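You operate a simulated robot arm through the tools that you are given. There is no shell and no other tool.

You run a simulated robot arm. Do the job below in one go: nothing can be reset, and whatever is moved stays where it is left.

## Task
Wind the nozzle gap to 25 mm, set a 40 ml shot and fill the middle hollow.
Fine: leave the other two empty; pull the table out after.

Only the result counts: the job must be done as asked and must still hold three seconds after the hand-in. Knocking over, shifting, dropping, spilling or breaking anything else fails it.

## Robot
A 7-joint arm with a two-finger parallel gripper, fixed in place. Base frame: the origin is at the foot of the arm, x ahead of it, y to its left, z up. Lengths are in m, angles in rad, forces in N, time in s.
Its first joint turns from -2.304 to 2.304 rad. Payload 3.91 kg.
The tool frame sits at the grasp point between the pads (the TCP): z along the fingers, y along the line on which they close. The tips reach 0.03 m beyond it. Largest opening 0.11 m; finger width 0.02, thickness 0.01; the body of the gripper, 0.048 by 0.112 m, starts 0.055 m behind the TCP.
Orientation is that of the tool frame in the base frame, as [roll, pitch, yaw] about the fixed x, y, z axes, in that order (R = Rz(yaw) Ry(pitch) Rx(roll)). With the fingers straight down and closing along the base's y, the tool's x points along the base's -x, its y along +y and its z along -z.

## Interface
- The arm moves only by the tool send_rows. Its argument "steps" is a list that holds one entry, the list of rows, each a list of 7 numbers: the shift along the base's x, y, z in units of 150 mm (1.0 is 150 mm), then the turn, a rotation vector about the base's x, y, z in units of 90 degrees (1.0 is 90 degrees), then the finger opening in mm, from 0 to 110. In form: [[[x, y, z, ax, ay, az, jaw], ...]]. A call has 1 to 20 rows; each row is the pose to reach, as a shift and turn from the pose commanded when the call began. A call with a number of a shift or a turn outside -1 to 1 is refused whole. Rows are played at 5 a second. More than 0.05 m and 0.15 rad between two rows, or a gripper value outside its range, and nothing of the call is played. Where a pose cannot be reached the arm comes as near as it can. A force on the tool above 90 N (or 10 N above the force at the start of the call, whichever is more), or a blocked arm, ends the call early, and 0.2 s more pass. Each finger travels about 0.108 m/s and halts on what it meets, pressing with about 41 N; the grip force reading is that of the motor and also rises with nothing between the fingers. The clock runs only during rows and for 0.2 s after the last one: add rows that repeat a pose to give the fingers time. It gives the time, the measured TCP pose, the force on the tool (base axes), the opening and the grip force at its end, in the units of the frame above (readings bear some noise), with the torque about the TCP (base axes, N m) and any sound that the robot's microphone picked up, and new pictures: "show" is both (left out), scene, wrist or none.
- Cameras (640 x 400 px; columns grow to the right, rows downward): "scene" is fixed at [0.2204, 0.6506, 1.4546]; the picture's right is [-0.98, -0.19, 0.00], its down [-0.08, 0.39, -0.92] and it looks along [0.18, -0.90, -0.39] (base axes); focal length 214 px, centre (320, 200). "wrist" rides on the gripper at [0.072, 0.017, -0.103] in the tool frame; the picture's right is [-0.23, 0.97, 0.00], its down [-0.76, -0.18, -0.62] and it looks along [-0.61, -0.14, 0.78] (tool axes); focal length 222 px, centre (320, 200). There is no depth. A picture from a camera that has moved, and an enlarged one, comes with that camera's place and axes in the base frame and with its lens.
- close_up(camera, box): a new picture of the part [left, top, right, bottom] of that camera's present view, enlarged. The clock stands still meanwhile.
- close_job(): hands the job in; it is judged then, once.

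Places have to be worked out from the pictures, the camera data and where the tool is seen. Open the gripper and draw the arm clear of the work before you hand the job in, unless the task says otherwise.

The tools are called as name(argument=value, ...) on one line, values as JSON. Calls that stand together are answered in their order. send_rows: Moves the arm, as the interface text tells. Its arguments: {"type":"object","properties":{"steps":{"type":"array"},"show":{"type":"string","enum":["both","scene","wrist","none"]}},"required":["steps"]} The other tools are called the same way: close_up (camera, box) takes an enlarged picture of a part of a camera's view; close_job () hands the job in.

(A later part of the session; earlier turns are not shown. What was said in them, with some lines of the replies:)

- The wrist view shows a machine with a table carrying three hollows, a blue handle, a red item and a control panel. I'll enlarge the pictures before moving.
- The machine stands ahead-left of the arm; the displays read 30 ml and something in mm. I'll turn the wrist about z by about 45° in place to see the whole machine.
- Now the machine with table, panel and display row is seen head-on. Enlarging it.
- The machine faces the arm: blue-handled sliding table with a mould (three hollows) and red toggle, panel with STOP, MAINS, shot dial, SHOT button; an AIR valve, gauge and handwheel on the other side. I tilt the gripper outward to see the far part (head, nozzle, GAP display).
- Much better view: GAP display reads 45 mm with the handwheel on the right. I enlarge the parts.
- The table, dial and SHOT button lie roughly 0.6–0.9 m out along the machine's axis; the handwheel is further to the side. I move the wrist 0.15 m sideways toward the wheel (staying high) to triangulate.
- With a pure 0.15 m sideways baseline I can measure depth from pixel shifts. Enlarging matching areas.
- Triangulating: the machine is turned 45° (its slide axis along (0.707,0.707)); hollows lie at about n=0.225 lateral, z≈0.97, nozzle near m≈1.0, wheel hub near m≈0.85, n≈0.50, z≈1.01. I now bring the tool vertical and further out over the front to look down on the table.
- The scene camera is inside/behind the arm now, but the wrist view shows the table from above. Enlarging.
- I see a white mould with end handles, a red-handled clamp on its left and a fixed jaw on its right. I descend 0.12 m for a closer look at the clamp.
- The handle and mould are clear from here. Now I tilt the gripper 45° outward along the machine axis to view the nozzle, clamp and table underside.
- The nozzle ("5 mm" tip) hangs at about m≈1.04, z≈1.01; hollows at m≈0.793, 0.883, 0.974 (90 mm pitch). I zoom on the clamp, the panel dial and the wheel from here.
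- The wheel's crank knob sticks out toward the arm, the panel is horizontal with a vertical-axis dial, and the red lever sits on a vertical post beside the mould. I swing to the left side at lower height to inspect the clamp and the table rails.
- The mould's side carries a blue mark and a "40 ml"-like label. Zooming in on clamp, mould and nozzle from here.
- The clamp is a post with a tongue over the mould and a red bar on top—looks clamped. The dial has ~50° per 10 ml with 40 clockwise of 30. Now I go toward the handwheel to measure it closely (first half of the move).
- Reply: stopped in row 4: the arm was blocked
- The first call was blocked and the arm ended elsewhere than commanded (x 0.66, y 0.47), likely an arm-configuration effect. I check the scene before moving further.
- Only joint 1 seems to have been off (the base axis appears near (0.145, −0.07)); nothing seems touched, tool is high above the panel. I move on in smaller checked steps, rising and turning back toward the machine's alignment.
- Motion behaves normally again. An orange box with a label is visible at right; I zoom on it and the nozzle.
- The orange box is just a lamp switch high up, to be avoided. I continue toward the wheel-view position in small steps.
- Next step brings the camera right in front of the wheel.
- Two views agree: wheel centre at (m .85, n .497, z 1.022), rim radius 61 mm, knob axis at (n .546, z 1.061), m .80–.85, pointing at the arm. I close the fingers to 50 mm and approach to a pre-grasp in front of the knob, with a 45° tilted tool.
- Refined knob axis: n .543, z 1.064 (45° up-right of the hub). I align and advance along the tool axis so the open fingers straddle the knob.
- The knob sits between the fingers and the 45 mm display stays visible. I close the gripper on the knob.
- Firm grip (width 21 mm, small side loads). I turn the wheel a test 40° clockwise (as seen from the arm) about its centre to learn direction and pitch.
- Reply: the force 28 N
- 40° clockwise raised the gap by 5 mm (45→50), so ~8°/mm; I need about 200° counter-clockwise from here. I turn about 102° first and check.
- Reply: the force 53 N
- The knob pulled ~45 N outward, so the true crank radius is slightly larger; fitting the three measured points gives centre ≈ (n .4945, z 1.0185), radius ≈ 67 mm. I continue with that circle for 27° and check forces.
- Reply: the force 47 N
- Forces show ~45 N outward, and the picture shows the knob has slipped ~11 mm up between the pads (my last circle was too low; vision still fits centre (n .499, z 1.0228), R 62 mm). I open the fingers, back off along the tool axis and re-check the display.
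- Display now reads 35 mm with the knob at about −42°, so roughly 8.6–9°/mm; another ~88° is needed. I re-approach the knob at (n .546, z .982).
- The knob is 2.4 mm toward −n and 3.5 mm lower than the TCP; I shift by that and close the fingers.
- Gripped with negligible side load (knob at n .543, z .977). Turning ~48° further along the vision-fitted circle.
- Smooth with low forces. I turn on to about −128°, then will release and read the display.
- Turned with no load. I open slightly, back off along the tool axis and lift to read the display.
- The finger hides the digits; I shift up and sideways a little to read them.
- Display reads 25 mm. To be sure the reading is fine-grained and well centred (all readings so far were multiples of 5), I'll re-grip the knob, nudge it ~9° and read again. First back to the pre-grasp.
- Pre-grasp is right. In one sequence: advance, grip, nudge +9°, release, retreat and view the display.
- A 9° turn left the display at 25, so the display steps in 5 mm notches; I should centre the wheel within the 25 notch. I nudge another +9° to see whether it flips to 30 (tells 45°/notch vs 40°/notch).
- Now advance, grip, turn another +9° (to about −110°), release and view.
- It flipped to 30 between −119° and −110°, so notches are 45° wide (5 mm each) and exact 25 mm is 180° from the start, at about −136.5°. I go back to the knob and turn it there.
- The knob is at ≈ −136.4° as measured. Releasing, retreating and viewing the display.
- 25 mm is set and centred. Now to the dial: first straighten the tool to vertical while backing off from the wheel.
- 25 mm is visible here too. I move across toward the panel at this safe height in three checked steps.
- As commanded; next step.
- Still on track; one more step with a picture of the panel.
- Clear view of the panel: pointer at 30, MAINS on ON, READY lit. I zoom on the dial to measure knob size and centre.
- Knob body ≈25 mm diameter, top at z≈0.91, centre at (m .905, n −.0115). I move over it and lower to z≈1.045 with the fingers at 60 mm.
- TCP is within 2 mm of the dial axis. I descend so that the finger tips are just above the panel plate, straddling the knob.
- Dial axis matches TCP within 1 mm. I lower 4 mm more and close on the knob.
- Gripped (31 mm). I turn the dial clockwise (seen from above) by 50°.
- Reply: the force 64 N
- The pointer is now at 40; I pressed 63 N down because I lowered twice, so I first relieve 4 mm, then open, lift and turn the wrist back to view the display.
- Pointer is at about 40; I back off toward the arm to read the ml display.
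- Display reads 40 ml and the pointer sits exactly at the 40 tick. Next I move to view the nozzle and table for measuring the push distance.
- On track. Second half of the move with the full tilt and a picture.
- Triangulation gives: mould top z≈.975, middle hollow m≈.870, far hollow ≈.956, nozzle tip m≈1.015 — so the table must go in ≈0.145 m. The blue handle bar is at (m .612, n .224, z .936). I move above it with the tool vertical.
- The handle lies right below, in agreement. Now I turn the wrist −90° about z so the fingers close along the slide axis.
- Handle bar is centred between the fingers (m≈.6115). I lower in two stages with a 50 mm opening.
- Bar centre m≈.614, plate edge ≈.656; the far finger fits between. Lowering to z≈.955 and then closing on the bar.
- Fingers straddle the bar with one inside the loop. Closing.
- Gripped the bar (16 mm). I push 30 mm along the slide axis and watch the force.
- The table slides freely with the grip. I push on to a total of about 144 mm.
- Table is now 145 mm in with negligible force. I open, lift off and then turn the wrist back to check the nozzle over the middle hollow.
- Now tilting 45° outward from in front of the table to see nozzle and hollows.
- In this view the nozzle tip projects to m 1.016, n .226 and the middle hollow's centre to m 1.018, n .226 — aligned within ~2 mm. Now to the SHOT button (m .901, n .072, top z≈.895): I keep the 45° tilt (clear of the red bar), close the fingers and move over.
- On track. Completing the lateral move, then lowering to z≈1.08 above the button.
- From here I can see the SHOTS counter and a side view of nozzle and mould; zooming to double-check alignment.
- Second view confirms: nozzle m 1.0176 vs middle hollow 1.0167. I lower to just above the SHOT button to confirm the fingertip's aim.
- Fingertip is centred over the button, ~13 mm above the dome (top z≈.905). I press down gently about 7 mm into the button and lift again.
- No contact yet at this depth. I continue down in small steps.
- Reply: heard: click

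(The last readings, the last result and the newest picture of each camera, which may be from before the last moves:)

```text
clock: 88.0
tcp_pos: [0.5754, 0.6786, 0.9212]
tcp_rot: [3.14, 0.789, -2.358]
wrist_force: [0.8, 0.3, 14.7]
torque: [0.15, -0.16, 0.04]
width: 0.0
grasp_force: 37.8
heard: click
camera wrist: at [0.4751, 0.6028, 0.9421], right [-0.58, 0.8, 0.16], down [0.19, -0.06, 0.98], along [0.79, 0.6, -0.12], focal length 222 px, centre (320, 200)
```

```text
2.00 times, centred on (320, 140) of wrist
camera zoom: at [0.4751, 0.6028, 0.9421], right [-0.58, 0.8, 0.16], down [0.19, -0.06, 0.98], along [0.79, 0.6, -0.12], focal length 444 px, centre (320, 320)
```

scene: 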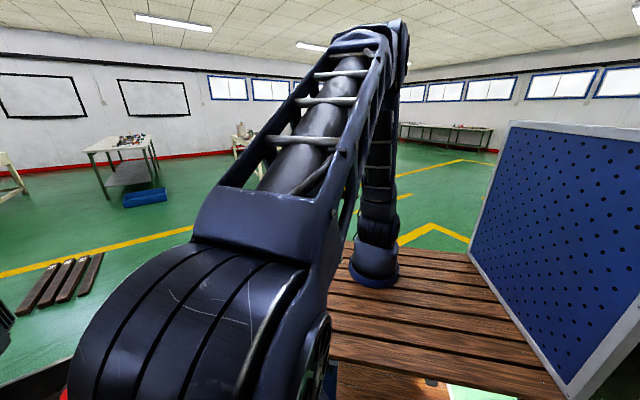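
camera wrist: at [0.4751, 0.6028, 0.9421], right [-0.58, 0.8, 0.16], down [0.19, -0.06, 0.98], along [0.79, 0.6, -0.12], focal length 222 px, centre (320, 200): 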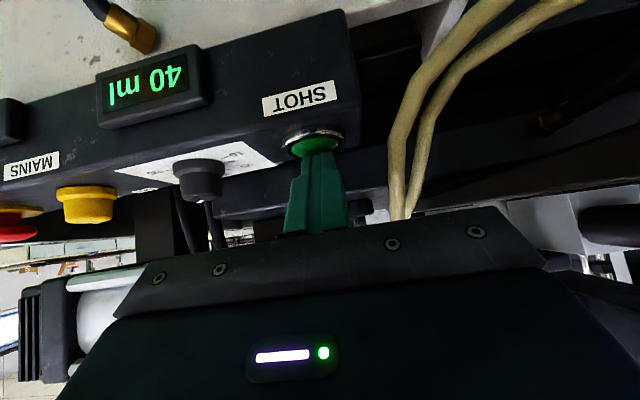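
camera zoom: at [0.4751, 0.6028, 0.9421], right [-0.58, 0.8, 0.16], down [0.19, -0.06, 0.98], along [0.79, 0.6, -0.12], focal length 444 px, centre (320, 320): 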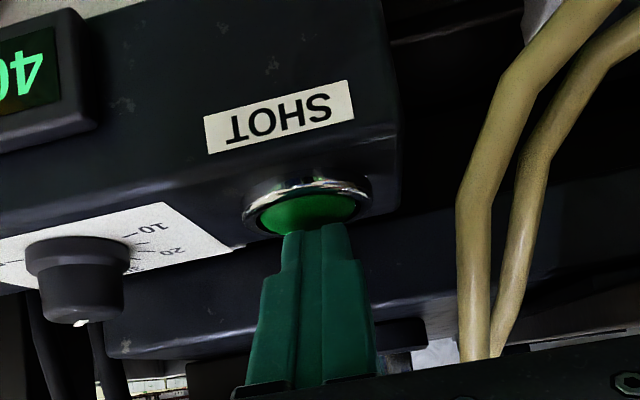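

A click was heard at 15 N: the button was pressed once. I lift straight up to the earlier viewing height and check the counter and hollow.

send_rows(steps=[[[0, 0, 0.1, 0, 0, 0, 0], [0, 0, 0.3, 0, 0, 0, 0], [0, 0, 0.55, 0, 0, 0, 0], [0, 0, 0.8, 0, 0, 0, 0], [0, 0, 0.98, 0, 0, 0, 0], [0, 0, 0.98, 0, 0, 0, 0]]], show="wrist")

close_up(camera="wrist", box=[220, 80, 540, 200])

close_up(camera="wrist", box=[400, 40, 520, 150])

```text
clock: 89.4
tcp_pos: [0.5742, 0.6788, 1.0686]
tcp_rot: [3.141, 0.785, -2.355]
wrist_force: [0.1, 0.0, 0.2]
torque: [-0.01, 0.03, 0.0]
width: 0.0
grasp_force: 37.3
camera wrist: at [0.4748, 0.6026, 1.0892], right [-0.58, 0.8, 0.16], down [0.19, -0.06, 0.98], along [0.79, 0.59, -0.12], focal length 222 px, centre (320, 200)
```

wrist: 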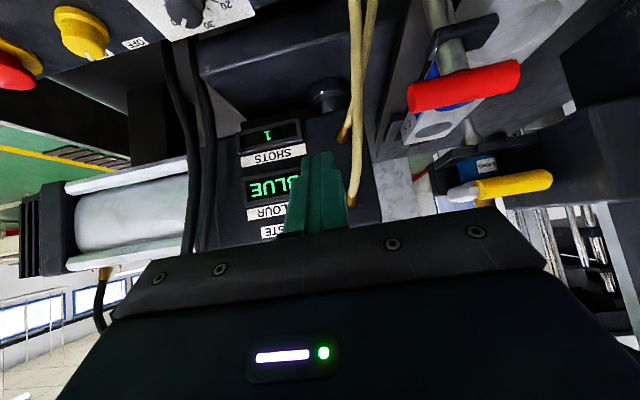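

```text
2.00 times, centred on (380, 140) of wrist
camera zoom: at [0.4748, 0.6026, 1.0892], right [-0.58, 0.8, 0.16], down [0.19, -0.06, 0.98], along [0.79, 0.59, -0.12], focal length 444 px, centre (200, 320)
```

zoom: 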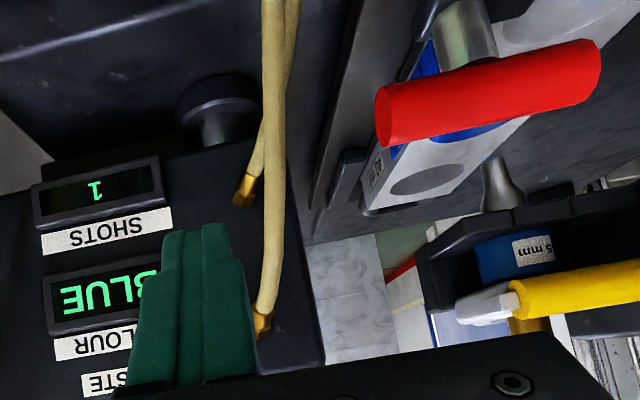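

```text
3.64 times, centred on (460, 95) of wrist
camera zoom: at [0.4748, 0.6026, 1.0892], right [-0.58, 0.8, 0.16], down [0.19, -0.06, 0.98], along [0.79, 0.59, -0.12], focal length 808 px, centre (-189, 582)
```

zoom: 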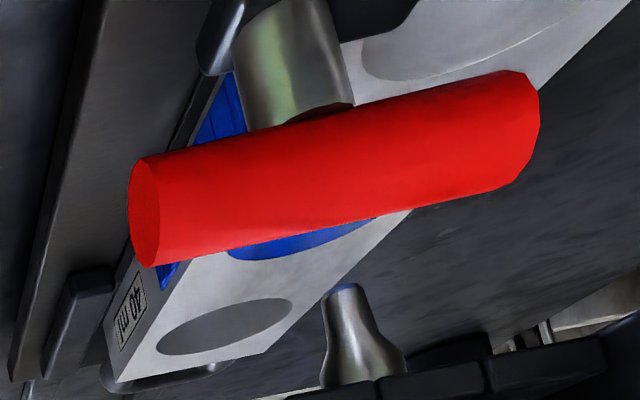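

SHOTS shows 1 and the middle hollow is filled with blue paste. Now I lift away and head back to the table handle.

send_rows(steps=[[[0, 0, 0.3, 0, 0, 0, 0], [0, 0, 0.6, 0, 0, 0, 20], [0, 0, 0.8, 0, 0, 0, 40], [-0.25, -0.027, 0.8, 0, 0, 0, 50], [-0.5, -0.054, 0.8, 0, 0, 0, 50], [-0.79, -0.085, 0.8, 0, 0, 0, 50], [-0.79, -0.085, 0.8, 0, 0, 0, 50]]], show="none")

send_rows(steps=[[[-0.13, -0.014, 0, -0.059, 0.059, 0, 50], [-0.26, -0.028, 0, -0.118, 0.118, 0, 50], [-0.4, -0.043, 0, -0.177, 0.177, 0, 50], [-0.53, -0.057, 0, -0.236, 0.236, 0, 50], [-0.66, -0.07, 0, -0.295, 0.295, 0, 50], [-0.79, -0.085, 0, -0.354, 0.354, 0, 50], [-0.79, -0.085, 0, -0.354, 0.354, 0, 50]]], show="wrist")

```text
clock: 91.0
tcp_pos: [0.4539, 0.667, 1.1866]
tcp_rot: [-3.141, 0.788, -2.356]
wrist_force: [0.7, -0.2, 0.4]
torque: [0.04, -0.03, 0.01]
width: 0.0501
grasp_force: 0.1
```

```text
clock: 92.6
tcp_pos: [0.3382, 0.6527, 1.1862]
tcp_rot: [-3.141, -0.002, -2.356]
wrist_force: [0.5, -0.7, 0.2]
torque: [-0.02, 0.0, 0.03]
width: 0.0502
grasp_force: 0.0
camera wrist: at [0.2745, 0.6134, 1.2901], right [-0.53, 0.85, 0.0], down [0.66, 0.41, 0.62], along [0.53, 0.33, -0.78], focal length 222 px, centre (320, 200)
```

wrist: 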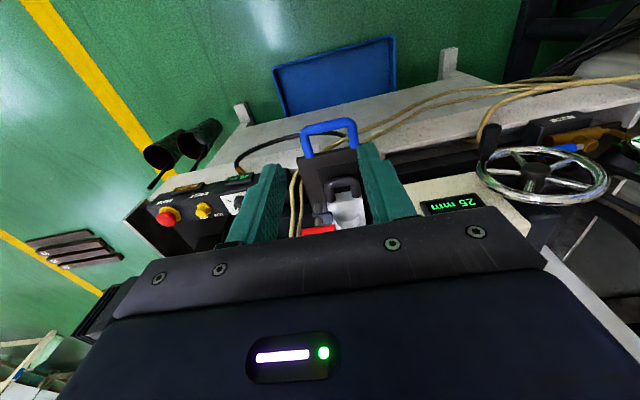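

Turning the wrist −90° and moving over the handle again.

send_rows(steps=[[[0.022, 0.024, 0, 0, 0, -0.0833, 50], [0.044, 0.047, 0, 0, 0, -0.1667, 50], [0.066, 0.071, 0, 0, 0, -0.25, 50], [0.088, 0.094, 0, 0, 0, -0.3333, 50], [0.11, 0.118, 0, 0, 0, -0.4167, 50], [0.132, 0.142, 0, 0, 0, -0.5, 50], [0.153, 0.165, 0, 0, 0, -0.5833, 50], [0.175, 0.189, 0, 0, 0, -0.6667, 50], [0.197, 0.212, 0, 0, 0, -0.75, 50], [0.219, 0.236, 0, 0, 0, -0.8333, 50], [0.241, 0.259, 0, 0, 0, -0.9167, 50], [0.263, 0.283, 0, 0, 0, -1, 50], [0.263, 0.283, -0.25, 0, 0, -1, 50], [0.263, 0.283, -0.5, 0, 0, -1, 50], [0.263, 0.283, -0.8, 0, 0, -1, 50], [0.263, 0.283, -0.8, 0, 0, -1, 50]]], show="wrist")

close_up(camera="wrist", box=[200, 40, 440, 230])

```text
clock: 96.0
tcp_pos: [0.3771, 0.6976, 1.066]
tcp_rot: [3.141, 0.001, 2.357]
wrist_force: [0.3, -0.3, -0.5]
torque: [0.0, -0.01, 0.01]
width: 0.0502
grasp_force: 0.1
camera wrist: at [0.338, 0.759, 1.1697], right [0.85, 0.53, 0.0], down [0.41, -0.66, 0.62], along [0.33, -0.53, -0.78], focal length 222 px, centre (320, 200)
```

wrist: 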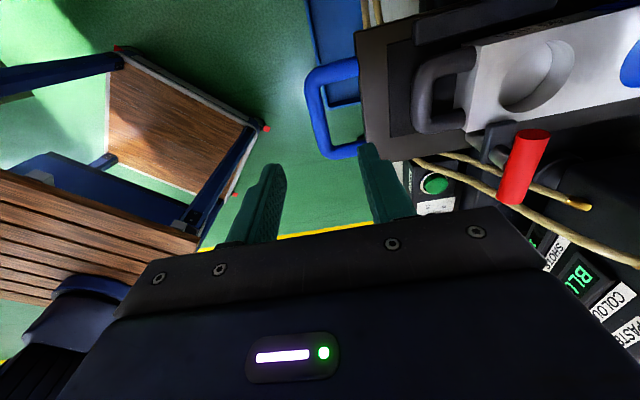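

```text
2.11 times, centred on (320, 135) of wrist
camera zoom: at [0.338, 0.759, 1.1697], right [0.85, 0.53, 0.0], down [0.41, -0.66, 0.62], along [0.33, -0.53, -0.78], focal length 468 px, centre (320, 337)
```

zoom: 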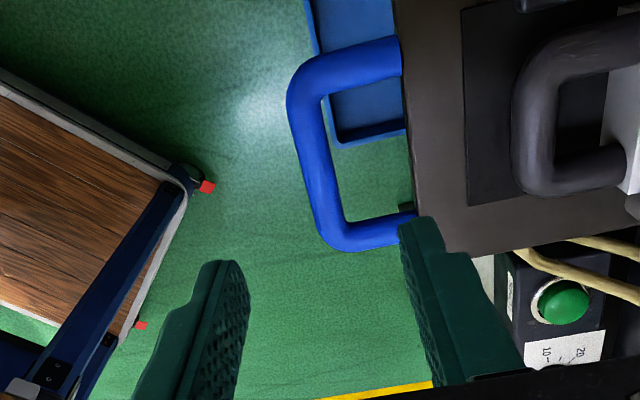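

Bar at m≈.758, between the fingers. Lowering to z≈.955 and closing.

send_rows(steps=[[[-0.008, -0.012, -0.25, 0, 0, 0, 50], [-0.008, -0.012, -0.5, 0, 0, 0, 50], [-0.008, -0.012, -0.74, 0, 0, 0, 50], [-0.008, -0.012, -0.74, 0, 0, 0, 50]]], show="wrist")

close_up(camera="wrist", box=[200, 60, 440, 250])

```text
clock: 97.0
tcp_pos: [0.3754, 0.6938, 0.9563]
tcp_rot: [3.142, 0.001, 2.357]
wrist_force: [0.1, -0.2, 0.1]
torque: [0.04, 0.0, 0.0]
width: 0.0501
grasp_force: 0.0
camera wrist: at [0.3362, 0.7569, 1.0599], right [0.85, 0.53, 0.0], down [0.41, -0.66, 0.62], along [0.33, -0.53, -0.78], focal length 222 px, centre (320, 200)
```

wrist: 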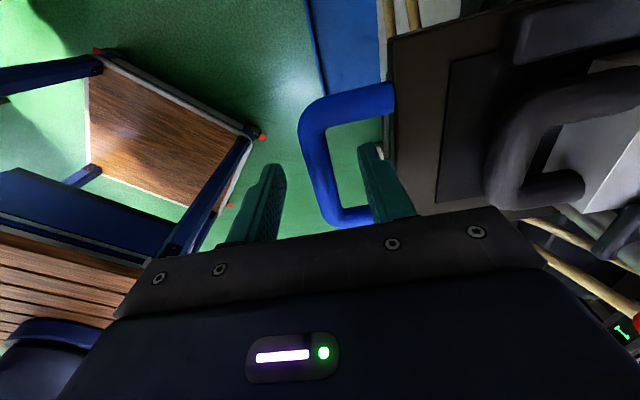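

```text
2.11 times, centred on (320, 155) of wrist
camera zoom: at [0.3362, 0.7569, 1.0599], right [0.85, 0.53, 0.0], down [0.41, -0.66, 0.62], along [0.33, -0.53, -0.78], focal length 468 px, centre (320, 295)
```

zoom: 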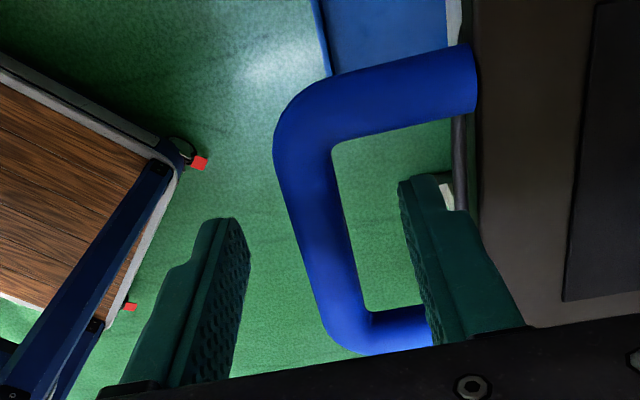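

Fingers straddle the bar. I close and pull the table slowly back out by about 145 mm.

send_rows(steps=[[[0, 0, 0, 0, 0, 0, 30], [0, 0, 0, 0, 0, 0, 10], [0, 0, 0, 0, 0, 0, 10], [0, 0, 0, 0, 0, 0, 10], [-0.04, -0.04, 0, 0, 0, 0, 10], [-0.11, -0.11, 0, 0, 0, 0, 10], [-0.19, -0.19, 0, 0, 0, 0, 10], [-0.27, -0.27, 0, 0, 0, 0, 10], [-0.35, -0.35, 0, 0, 0, 0, 10], [-0.43, -0.43, 0, 0, 0, 0, 10], [-0.51, -0.51, 0, 0, 0, 0, 10], [-0.58, -0.58, 0, 0, 0, 0, 10], [-0.64, -0.64, 0, 0, 0, 0, 10], [-0.67, -0.67, 0, 0, 0, 0, 10], [-0.67, -0.67, 0, 0, 0, 0, 10]]], show="wrist")

```text
clock: 100.2
tcp_pos: [0.2748, 0.5927, 0.9565]
tcp_rot: [3.141, 0.0, 2.357]
wrist_force: [-4.9, 5.3, 35.3]
torque: [0.11, 0.06, 0.93]
width: 0.0157
grasp_force: 44.8
camera wrist: at [0.2357, 0.6561, 1.0598], right [0.85, 0.53, 0.0], down [0.41, -0.66, 0.62], along [0.33, -0.53, -0.78], focal length 222 px, centre (320, 200)
```

wrist: 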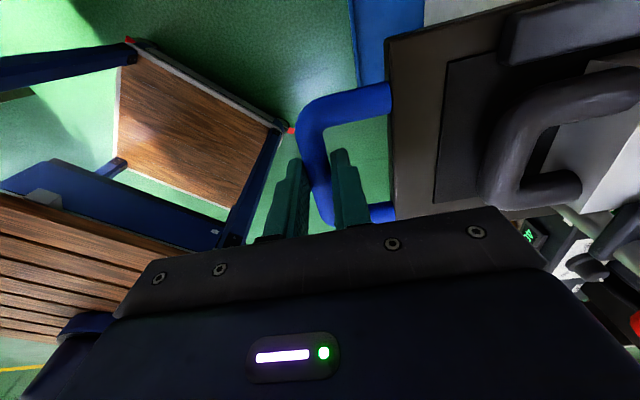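

TCP is back at the original m=.613 with no pull resistance. I pull another 4 mm to see whether it's against the out-stop.

send_rows(steps=[[[-0.01, -0.01, 0, 0, 0, 0, 10], [-0.02, -0.02, 0, 0, 0, 0, 10], [-0.02, -0.02, 0, 0, 0, 0, 10]]], show="none")

```text
clock: 101.0
tcp_pos: [0.2722, 0.5899, 0.9578]
tcp_rot: [3.141, 0.002, 2.356]
wrist_force: [-1.7, 6.6, 34.5]
torque: [0.21, 0.09, 0.91]
width: 0.016
grasp_force: 45.3
```

It still moves freely, so that was not the end stop. I ease the vertical load and pull a further 15 mm in small steps to look for the stop.

send_rows(steps=[[[0, 0, 0.02, 0, 0, 0, 10], [-0.025, -0.025, 0.02, 0, 0, 0, 10], [-0.05, -0.05, 0.02, 0, 0, 0, 10], [-0.07, -0.07, 0.02, 0, 0, 0, 10], [-0.07, -0.07, 0.02, 0, 0, 0, 10]]], show="wrist")

```text
clock: 102.2
tcp_pos: [0.2615, 0.5788, 0.9577]
tcp_rot: [-3.139, 0.004, 2.358]
wrist_force: [-8.6, 5.9, -38.7]
torque: [0.1, 0.15, 0.96]
width: 0.0162
grasp_force: 44.8
camera wrist: at [0.2223, 0.6428, 1.0599], right [0.85, 0.53, 0.0], down [0.41, -0.66, 0.63], along [0.33, -0.53, -0.78], focal length 222 px, centre (320, 200)
```

wrist: 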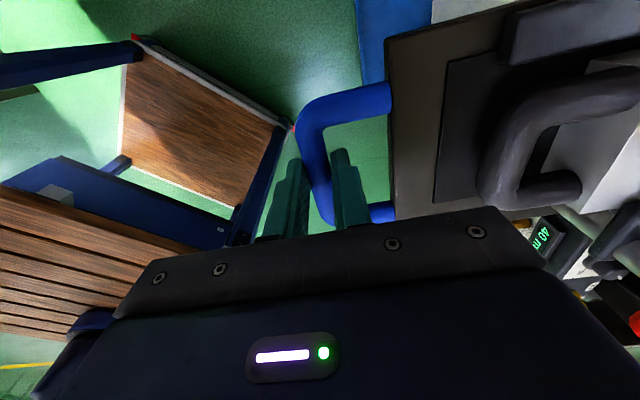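

Still free (now 19 mm beyond the start position). I continue pulling gently with the force watched.

send_rows(steps=[[[-0.02, -0.02, -0.01, 0, 0, 0, 10], [-0.05, -0.05, -0.01, 0, 0, 0, 10], [-0.08, -0.08, -0.01, 0, 0, 0, 10], [-0.11, -0.11, -0.01, 0, 0, 0, 10], [-0.14, -0.14, -0.01, 0, 0, 0, 10], [-0.14, -0.14, -0.01, 0, 0, 0, 10]]], show="wrist")

```text
clock: 103.6
tcp_pos: [0.2412, 0.5604, 0.958]
tcp_rot: [3.14, 0.002, 2.357]
wrist_force: [2.0, 1.8, -13.9]
torque: [-0.15, -0.25, 0.88]
width: 0.016
grasp_force: 45.6
camera wrist: at [0.2018, 0.6219, 1.0604], right [0.85, 0.53, 0.0], down [0.41, -0.66, 0.62], along [0.33, -0.53, -0.78], focal length 222 px, centre (320, 200)
```

wrist: 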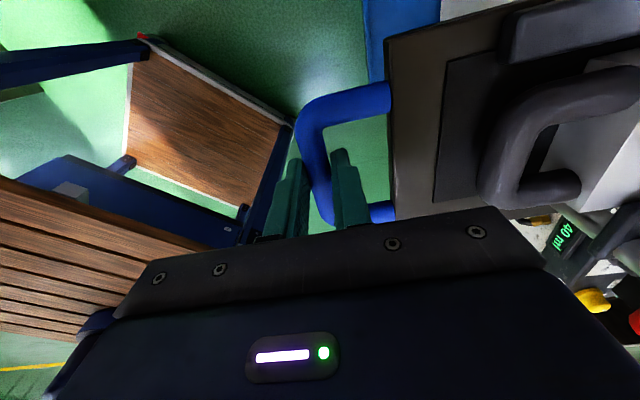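

No stop yet, table 46 mm beyond its start and still well supported over the bench. I pull another 25 mm carefully.

send_rows(steps=[[[-0.02, -0.02, 0, 0, 0, 0, 10], [-0.05, -0.05, 0, 0, 0, 0, 10], [-0.08, -0.08, 0, 0, 0, 0, 10], [-0.11, -0.11, 0, 0, 0, 0, 10], [-0.12, -0.12, 0, 0, 0, 0, 10], [-0.12, -0.12, 0, 0, 0, 0, 10]]], show="wrist")

```text
clock: 105.0
tcp_pos: [0.2226, 0.5411, 0.9578]
tcp_rot: [3.141, 0.002, 2.356]
wrist_force: [3.9, 0.6, -4.6]
torque: [-0.02, -0.09, 0.9]
width: 0.0158
grasp_force: 45.5
camera wrist: at [0.184, 0.6039, 1.0604], right [0.85, 0.53, 0.0], down [0.41, -0.66, 0.62], along [0.33, -0.53, -0.78], focal length 222 px, centre (320, 200)
```

wrist: 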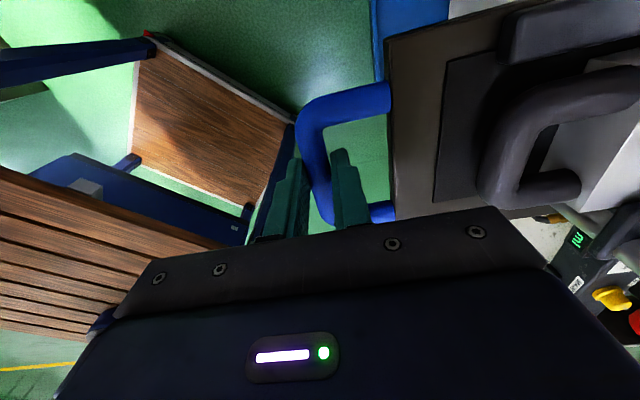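

Still free at 73 mm beyond the start. Before pulling further I release, lift and look at the bed and rails.

send_rows(steps=[[[0, 0, 0, 0, 0, 0, 30], [0, 0, 0, 0, 0, 0, 44], [0, 0, 0, 0, 0, 0, 44], [0, 0, 0.25, 0, 0, 0, 44], [0, 0, 0.5, 0, 0, 0, 50], [0, 0, 0.75, 0, 0, 0, 60], [0, 0, 0.98, 0, 0, 0, 60], [0, 0, 0.98, 0, 0, 0, 60]]], show="wrist")

```text
clock: 106.8
tcp_pos: [0.2241, 0.5416, 1.1061]
tcp_rot: [-3.141, 0.002, 2.357]
wrist_force: [-0.1, -0.6, 0.5]
torque: [-0.02, -0.01, 0.0]
width: 0.06
grasp_force: 0.1
camera wrist: at [0.1846, 0.6047, 1.2082], right [0.85, 0.53, 0.0], down [0.41, -0.66, 0.62], along [0.33, -0.53, -0.78], focal length 222 px, centre (320, 200)
```

wrist: 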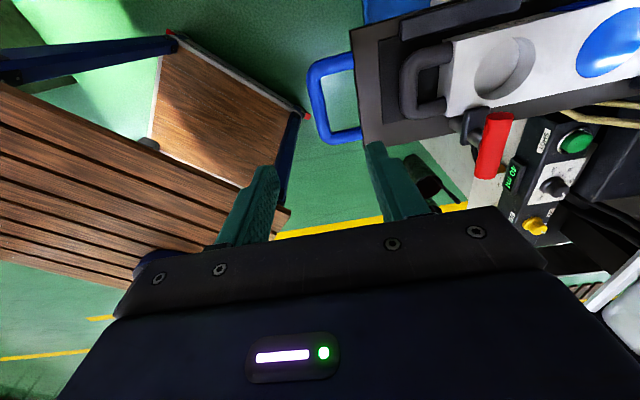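

The middle hollow is neatly filled blue; the near one is empty. Rotating the wrist back to view the bed from the front.

send_rows(steps=[[[0, 0, 0.05, 0, 0, 0.0833, 60], [0, 0, 0.1, 0, 0, 0.1667, 60], [0, 0, 0.15, 0, 0, 0.25, 60], [0, 0, 0.2, 0, 0, 0.3333, 60], [0, 0, 0.25, 0, 0, 0.4167, 60], [0, 0, 0.3, 0, 0, 0.5, 60], [0, 0, 0.35, 0, 0, 0.5833, 60], [0, 0, 0.4, 0, 0, 0.6667, 80], [0, 0, 0.45, 0, 0, 0.75, 100], [0, 0, 0.5, 0, 0, 0.8333, 110], [0, 0, 0.5, 0, 0, 0.9167, 110], [0, 0, 0.5, 0, 0, 1, 110], [0, 0, 0.5, 0, 0, 1, 110]]], show="none")

send_rows(steps=[[[0.03, 0.1, 0, 0.059, -0.059, 0, 110], [0.05, 0.2, 0, 0.118, -0.118, 0, 110], [0.08, 0.3, 0, 0.177, -0.177, 0, 110], [0.1, 0.4, 0, 0.236, -0.236, 0, 110], [0.12, 0.5, 0, 0.295, -0.295, 0, 110], [0.14, 0.6, 0, 0.354, -0.354, 0, 110], [0.14, 0.6, 0, 0.354, -0.354, 0, 110]]], show="wrist")

close_up(camera="wrist", box=[180, 0, 500, 200])

```text
clock: 109.6
tcp_pos: [0.2233, 0.5411, 1.18]
tcp_rot: [3.141, 0.0, -2.354]
wrist_force: [0.3, 0.2, -0.1]
torque: [0.01, -0.01, 0.0]
width: 0.1104
grasp_force: 0.2
```

```text
clock: 111.2
tcp_pos: [0.2437, 0.6317, 1.181]
tcp_rot: [-3.141, 0.788, -2.356]
wrist_force: [-0.2, 0.4, -0.6]
torque: [0.01, 0.0, 0.0]
width: 0.1099
grasp_force: 0.0
camera wrist: at [0.1446, 0.5548, 1.201], right [-0.58, 0.8, 0.16], down [0.19, -0.06, 0.98], along [0.79, 0.6, -0.12], focal length 222 px, centre (320, 200)
```

wrist: 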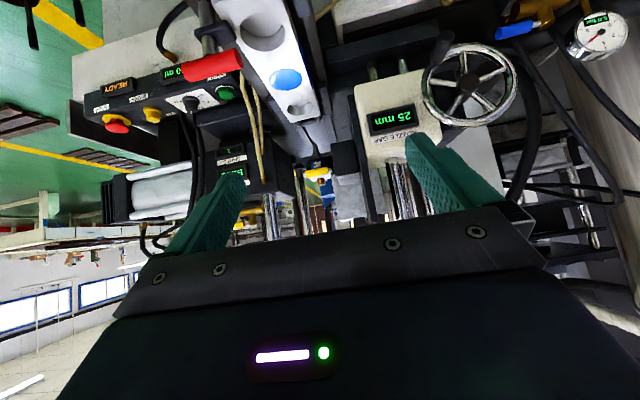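

```text
2.00 times, centred on (340, 100) of wrist
camera zoom: at [0.1446, 0.5548, 1.201], right [-0.58, 0.8, 0.16], down [0.19, -0.06, 0.98], along [0.79, 0.6, -0.12], focal length 444 px, centre (280, 400)
```

zoom: 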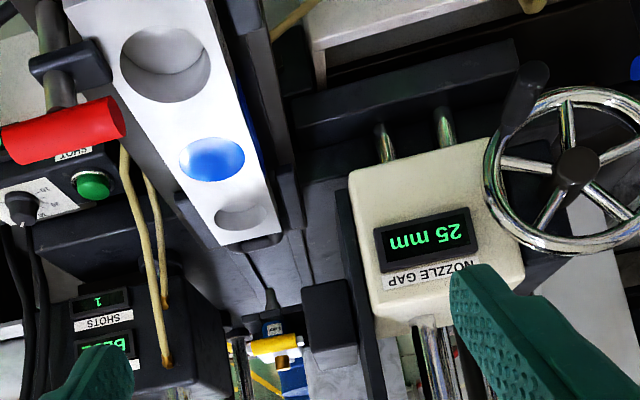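

Middle filled, others empty, gap 25 mm. Zooming on the bed between mould and nozzle.

close_up(camera="wrist", box=[250, 80, 370, 180])

close_up(camera="wrist", box=[190, 0, 350, 110])

```text
4.00 times, centred on (310, 130) of wrist
camera zoom: at [0.1446, 0.5548, 1.201], right [-0.58, 0.8, 0.16], down [0.19, -0.06, 0.98], along [0.79, 0.6, -0.12], focal length 888 px, centre (360, 480)
```

zoom: 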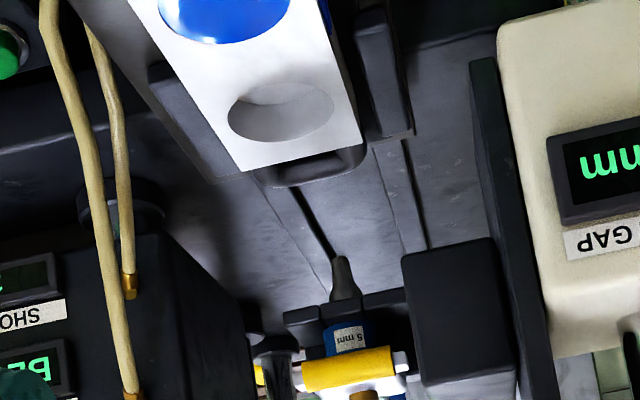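

```text
3.64 times, centred on (270, 55) of wrist
camera zoom: at [0.1446, 0.5548, 1.201], right [-0.58, 0.8, 0.16], down [0.19, -0.06, 0.98], along [0.79, 0.6, -0.12], focal length 808 px, centre (502, 727)
```

zoom: 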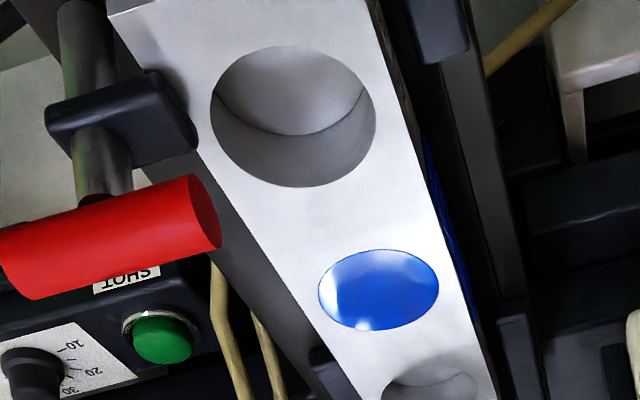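

The rails run on, so I keep looking for the out-stop. I'll hook the handle with closed fingers inside its loop (no wrist turn needed): first straighten and go above the loop.

send_rows(steps=[[[0, -0.08, 0, -0.059, 0.059, 0, 80], [0, -0.16, 0, -0.118, 0.118, 0, 50], [-0.005, -0.24, 0, -0.177, 0.177, 0, 20], [-0.005, -0.32, 0, -0.236, 0.236, 0, 0], [-0.01, -0.4, 0, -0.295, 0.295, 0, 0], [-0.01, -0.481, 0, -0.354, 0.354, 0, 0], [-0.01, -0.481, -0.25, -0.354, 0.354, 0, 0], [-0.01, -0.481, -0.5, -0.354, 0.354, 0, 0], [-0.01, -0.481, -0.5, -0.354, 0.354, 0, 0]]], show="wrist")

close_up(camera="wrist", box=[220, 30, 420, 200])

```text
clock: 113.2
tcp_pos: [0.2421, 0.5599, 1.1035]
tcp_rot: [3.14, 0.0, -2.356]
wrist_force: [-0.8, 0.0, -0.2]
torque: [-0.03, -0.01, -0.01]
width: 0.0001
grasp_force: 37.4
camera wrist: at [0.179, 0.5194, 1.2069], right [-0.53, 0.85, 0.0], down [0.66, 0.41, 0.62], along [0.53, 0.33, -0.78], focal length 222 px, centre (320, 200)
```

wrist: 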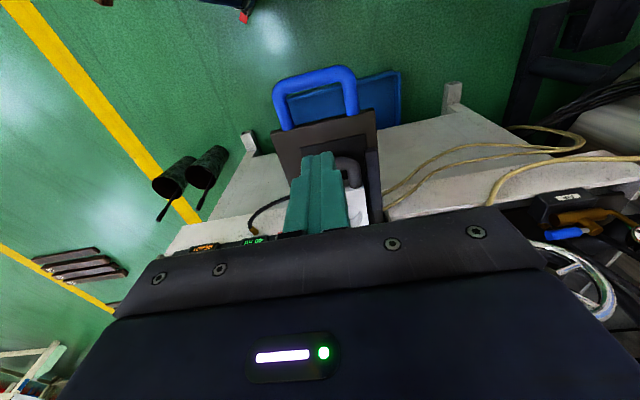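

```text
2.35 times, centred on (320, 115) of wrist
camera zoom: at [0.179, 0.5194, 1.2069], right [-0.53, 0.85, 0.0], down [0.66, 0.41, 0.62], along [0.53, 0.33, -0.78], focal length 523 px, centre (320, 400)
```

zoom: 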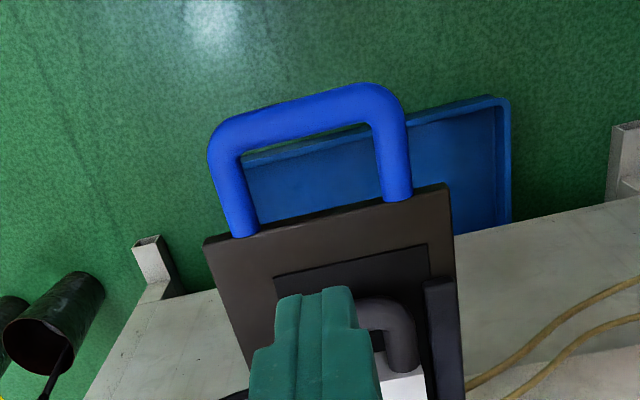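

The loop's opening is centred under the closed fingers (bar m .539, plate edge .584, TCP m .567). Lowering into the loop.

send_rows(steps=[[[-0.003, -0.003, -0.25, 0, 0, 0, 0], [-0.003, -0.003, -0.5, 0, 0, 0, 0], [-0.003, -0.003, -0.75, 0, 0, 0, 0], [-0.003, -0.003, -0.99, 0, 0, 0, 0], [-0.003, -0.003, -0.99, 0, 0, 0, 0]]], show="wrist")

close_up(camera="wrist", box=[220, 60, 420, 230])

```text
clock: 114.4
tcp_pos: [0.2414, 0.5579, 0.955]
tcp_rot: [-3.141, 0.003, -2.357]
wrist_force: [-0.2, 0.5, 0.1]
torque: [0.0, 0.0, 0.02]
width: 0.0
grasp_force: 37.1
camera wrist: at [0.1787, 0.5184, 1.0579], right [-0.53, 0.85, 0.0], down [0.66, 0.41, 0.62], along [0.53, 0.33, -0.78], focal length 222 px, centre (320, 200)
```

wrist: 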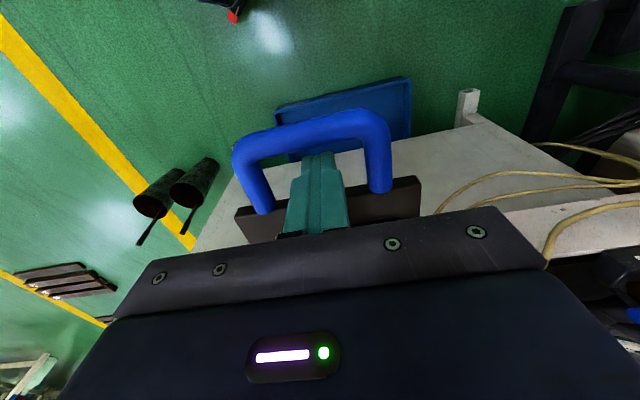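

```text
2.35 times, centred on (320, 145) of wrist
camera zoom: at [0.1787, 0.5184, 1.0579], right [-0.53, 0.85, 0.0], down [0.66, 0.41, 0.62], along [0.53, 0.33, -0.78], focal length 523 px, centre (320, 329)
```

zoom: 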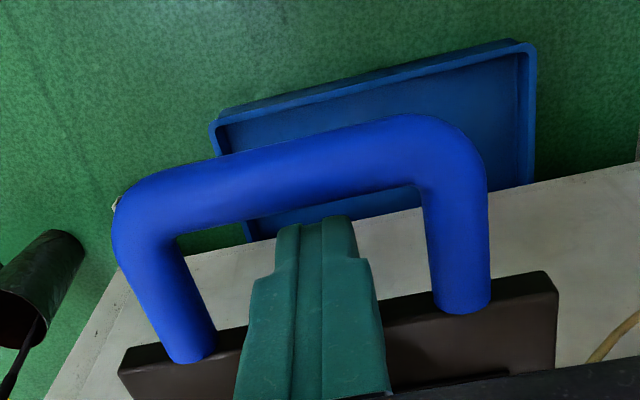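

Fingers are inside the loop behind the bar. Pulling 40 mm (about 8 mm of it slack), watching for the stop.

send_rows(steps=[[[-0.04, -0.04, 0, 0, 0, 0, 0], [-0.08, -0.08, 0, 0, 0, 0, 0], [-0.12, -0.12, 0, 0, 0, 0, 0], [-0.16, -0.16, 0, 0, 0, 0, 0], [-0.19, -0.19, 0, 0, 0, 0, 0], [-0.19, -0.19, 0, 0, 0, 0, 0]]], show="wrist")

```text
clock: 115.2
tcp_pos: [0.2338, 0.549, 0.9586]
tcp_rot: [3.134, 0.017, -2.366]
wrist_force: [15.8, 14.9, -2.5]
torque: [0.54, -0.12, 0.03]
width: 0.0
grasp_force: 37.7
stopped in row 3: the force on the tool passed its limit at 104 N (the readings are from after the stop); the commanded pose is now the measured one
camera wrist: at [0.17, 0.5077, 1.0605], right [-0.52, 0.85, 0.01], down [0.66, 0.4, 0.63], along [0.54, 0.34, -0.77], focal length 222 px, centre (320, 200)
```

wrist: 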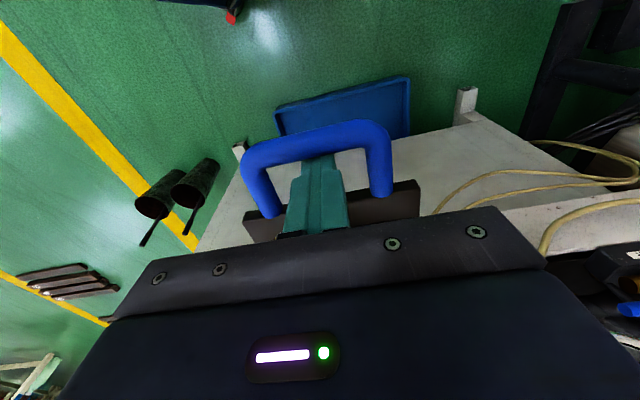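

The pull hit 104 N at once: the table is against its out-stop. I ease off, lift the fingers out of the loop and check everything.

send_rows(steps=[[[0.025, 0.025, 0, 0, 0, 0, 0], [0.04, 0.04, 0, 0, 0, 0, 0], [0.045, 0.045, 0.2, 0, 0, 0, 0], [0.045, 0.045, 0.45, 0, 0, 0, 0], [0.045, 0.045, 0.7, 0, 0, 0, 0], [0.045, 0.045, 0.98, 0, 0, 0, 0], [0.045, 0.045, 0.98, 0, 0, 0, 0]]], show="wrist")

close_up(camera="wrist", box=[220, 30, 420, 200])

```text
clock: 116.8
tcp_pos: [0.2396, 0.554, 1.1061]
tcp_rot: [3.136, 0.014, -2.363]
wrist_force: [-0.4, 0.4, -0.5]
torque: [0.0, 0.03, -0.02]
width: 0.0001
grasp_force: 37.9
camera wrist: at [0.1755, 0.5131, 1.2082], right [-0.52, 0.85, 0.01], down [0.66, 0.4, 0.63], along [0.54, 0.34, -0.77], focal length 222 px, centre (320, 200)
```

wrist: 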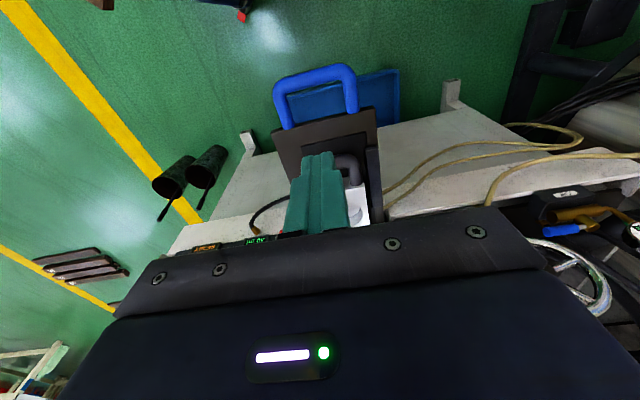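

```text
2.35 times, centred on (320, 115) of wrist
camera zoom: at [0.1755, 0.5131, 1.2082], right [-0.52, 0.85, 0.01], down [0.66, 0.4, 0.63], along [0.54, 0.34, -0.77], focal length 523 px, centre (320, 400)
```

zoom: 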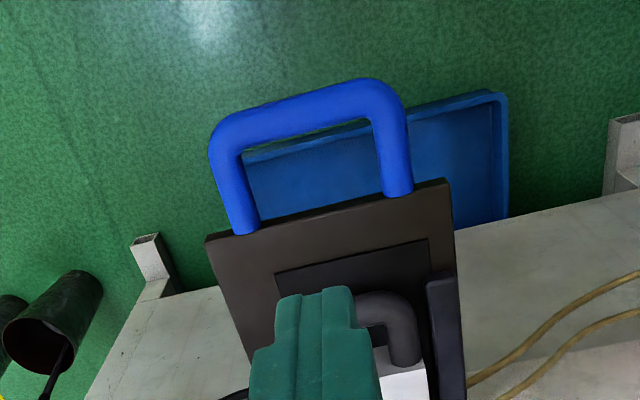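

Table is in place at the out-stop. I rise, open the gripper and draw the arm clear, then take a last look.

send_rows(steps=[[[0, 0, 0.25, 0, 0, 0, 30], [0, 0, 0.5, 0, 0, 0, 60], [0, -0.1, 0.75, 0, 0, 0, 90], [0, -0.2, 1, 0, 0, 0, 110], [0, -0.4, 1, 0, 0, 0, 110], [0, -0.4, 1, 0, 0, 0, 110]]], show="both")

close_up(camera="wrist", box=[200, 40, 480, 230])

```text
clock: 118.2
tcp_pos: [0.2395, 0.493, 1.2565]
tcp_rot: [3.134, 0.013, -2.362]
wrist_force: [-0.4, -0.1, 0.1]
torque: [-0.06, 0.01, -0.03]
width: 0.1099
grasp_force: 0.0
camera wrist: at [0.1757, 0.453, 1.3571], right [-0.52, 0.85, 0.01], down [0.66, 0.4, 0.63], along [0.54, 0.34, -0.77], focal length 222 px, centre (320, 200)
```

scene: 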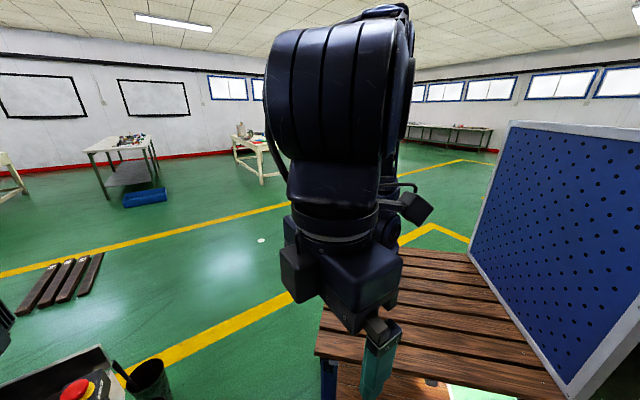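
wrist: 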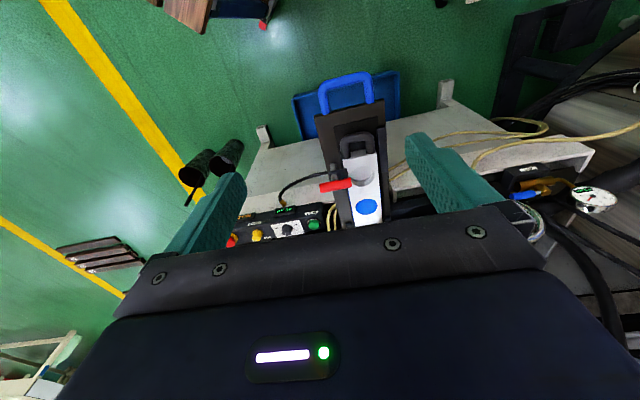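

```text
2.11 times, centred on (340, 135) of wrist
camera zoom: at [0.1757, 0.453, 1.3571], right [-0.52, 0.85, 0.01], down [0.66, 0.4, 0.63], along [0.54, 0.34, -0.77], focal length 468 px, centre (278, 337)
```

zoom: 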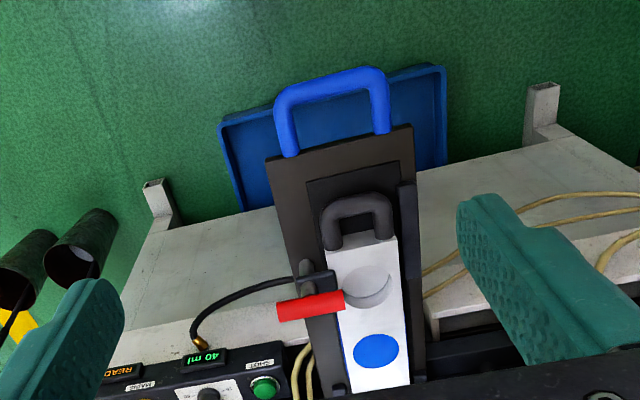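

Everything is as asked: the gap reads 25 mm, the shot is set to 40 ml, one shot went into the middle hollow, the other two hollows are empty, and the table is out against its stop. The gripper is open and clear, so I hand in.

close_job()

```text
The job is handed in.
```

The job is done and handed in; I haven't been shown how it was judged.

- **Nozzle gap:** the display reads 25 mm. It steps in 5 mm jumps, so I set the wheel to the middle of the 25 mm step.
- **Shot size:** the dial sits on the 40 mark and the display reads 40 ml.
- **Fill:** I slid the table in about 145 mm, which put the nozzle within about 2 mm of the middle hollow's centre. I pressed SHOT once; the counter went from 0 to 1. The middle hollow is full of blue paste and the other two are empty.
- **Table:** it is pulled out against its stop, about 73 mm further out than where it started. Checking for the stop ended in a short 104 N pull on the handle, which tripped the force limit.
- **Arm:** the gripper is open and clear above the front of the table.

Early on, one move was cut short as blocked, and the arm swung about 0.3 m away from where I had sent it. It was high above the panel at the time, and I saw no sign in the readings or later pictures that it touched anything.
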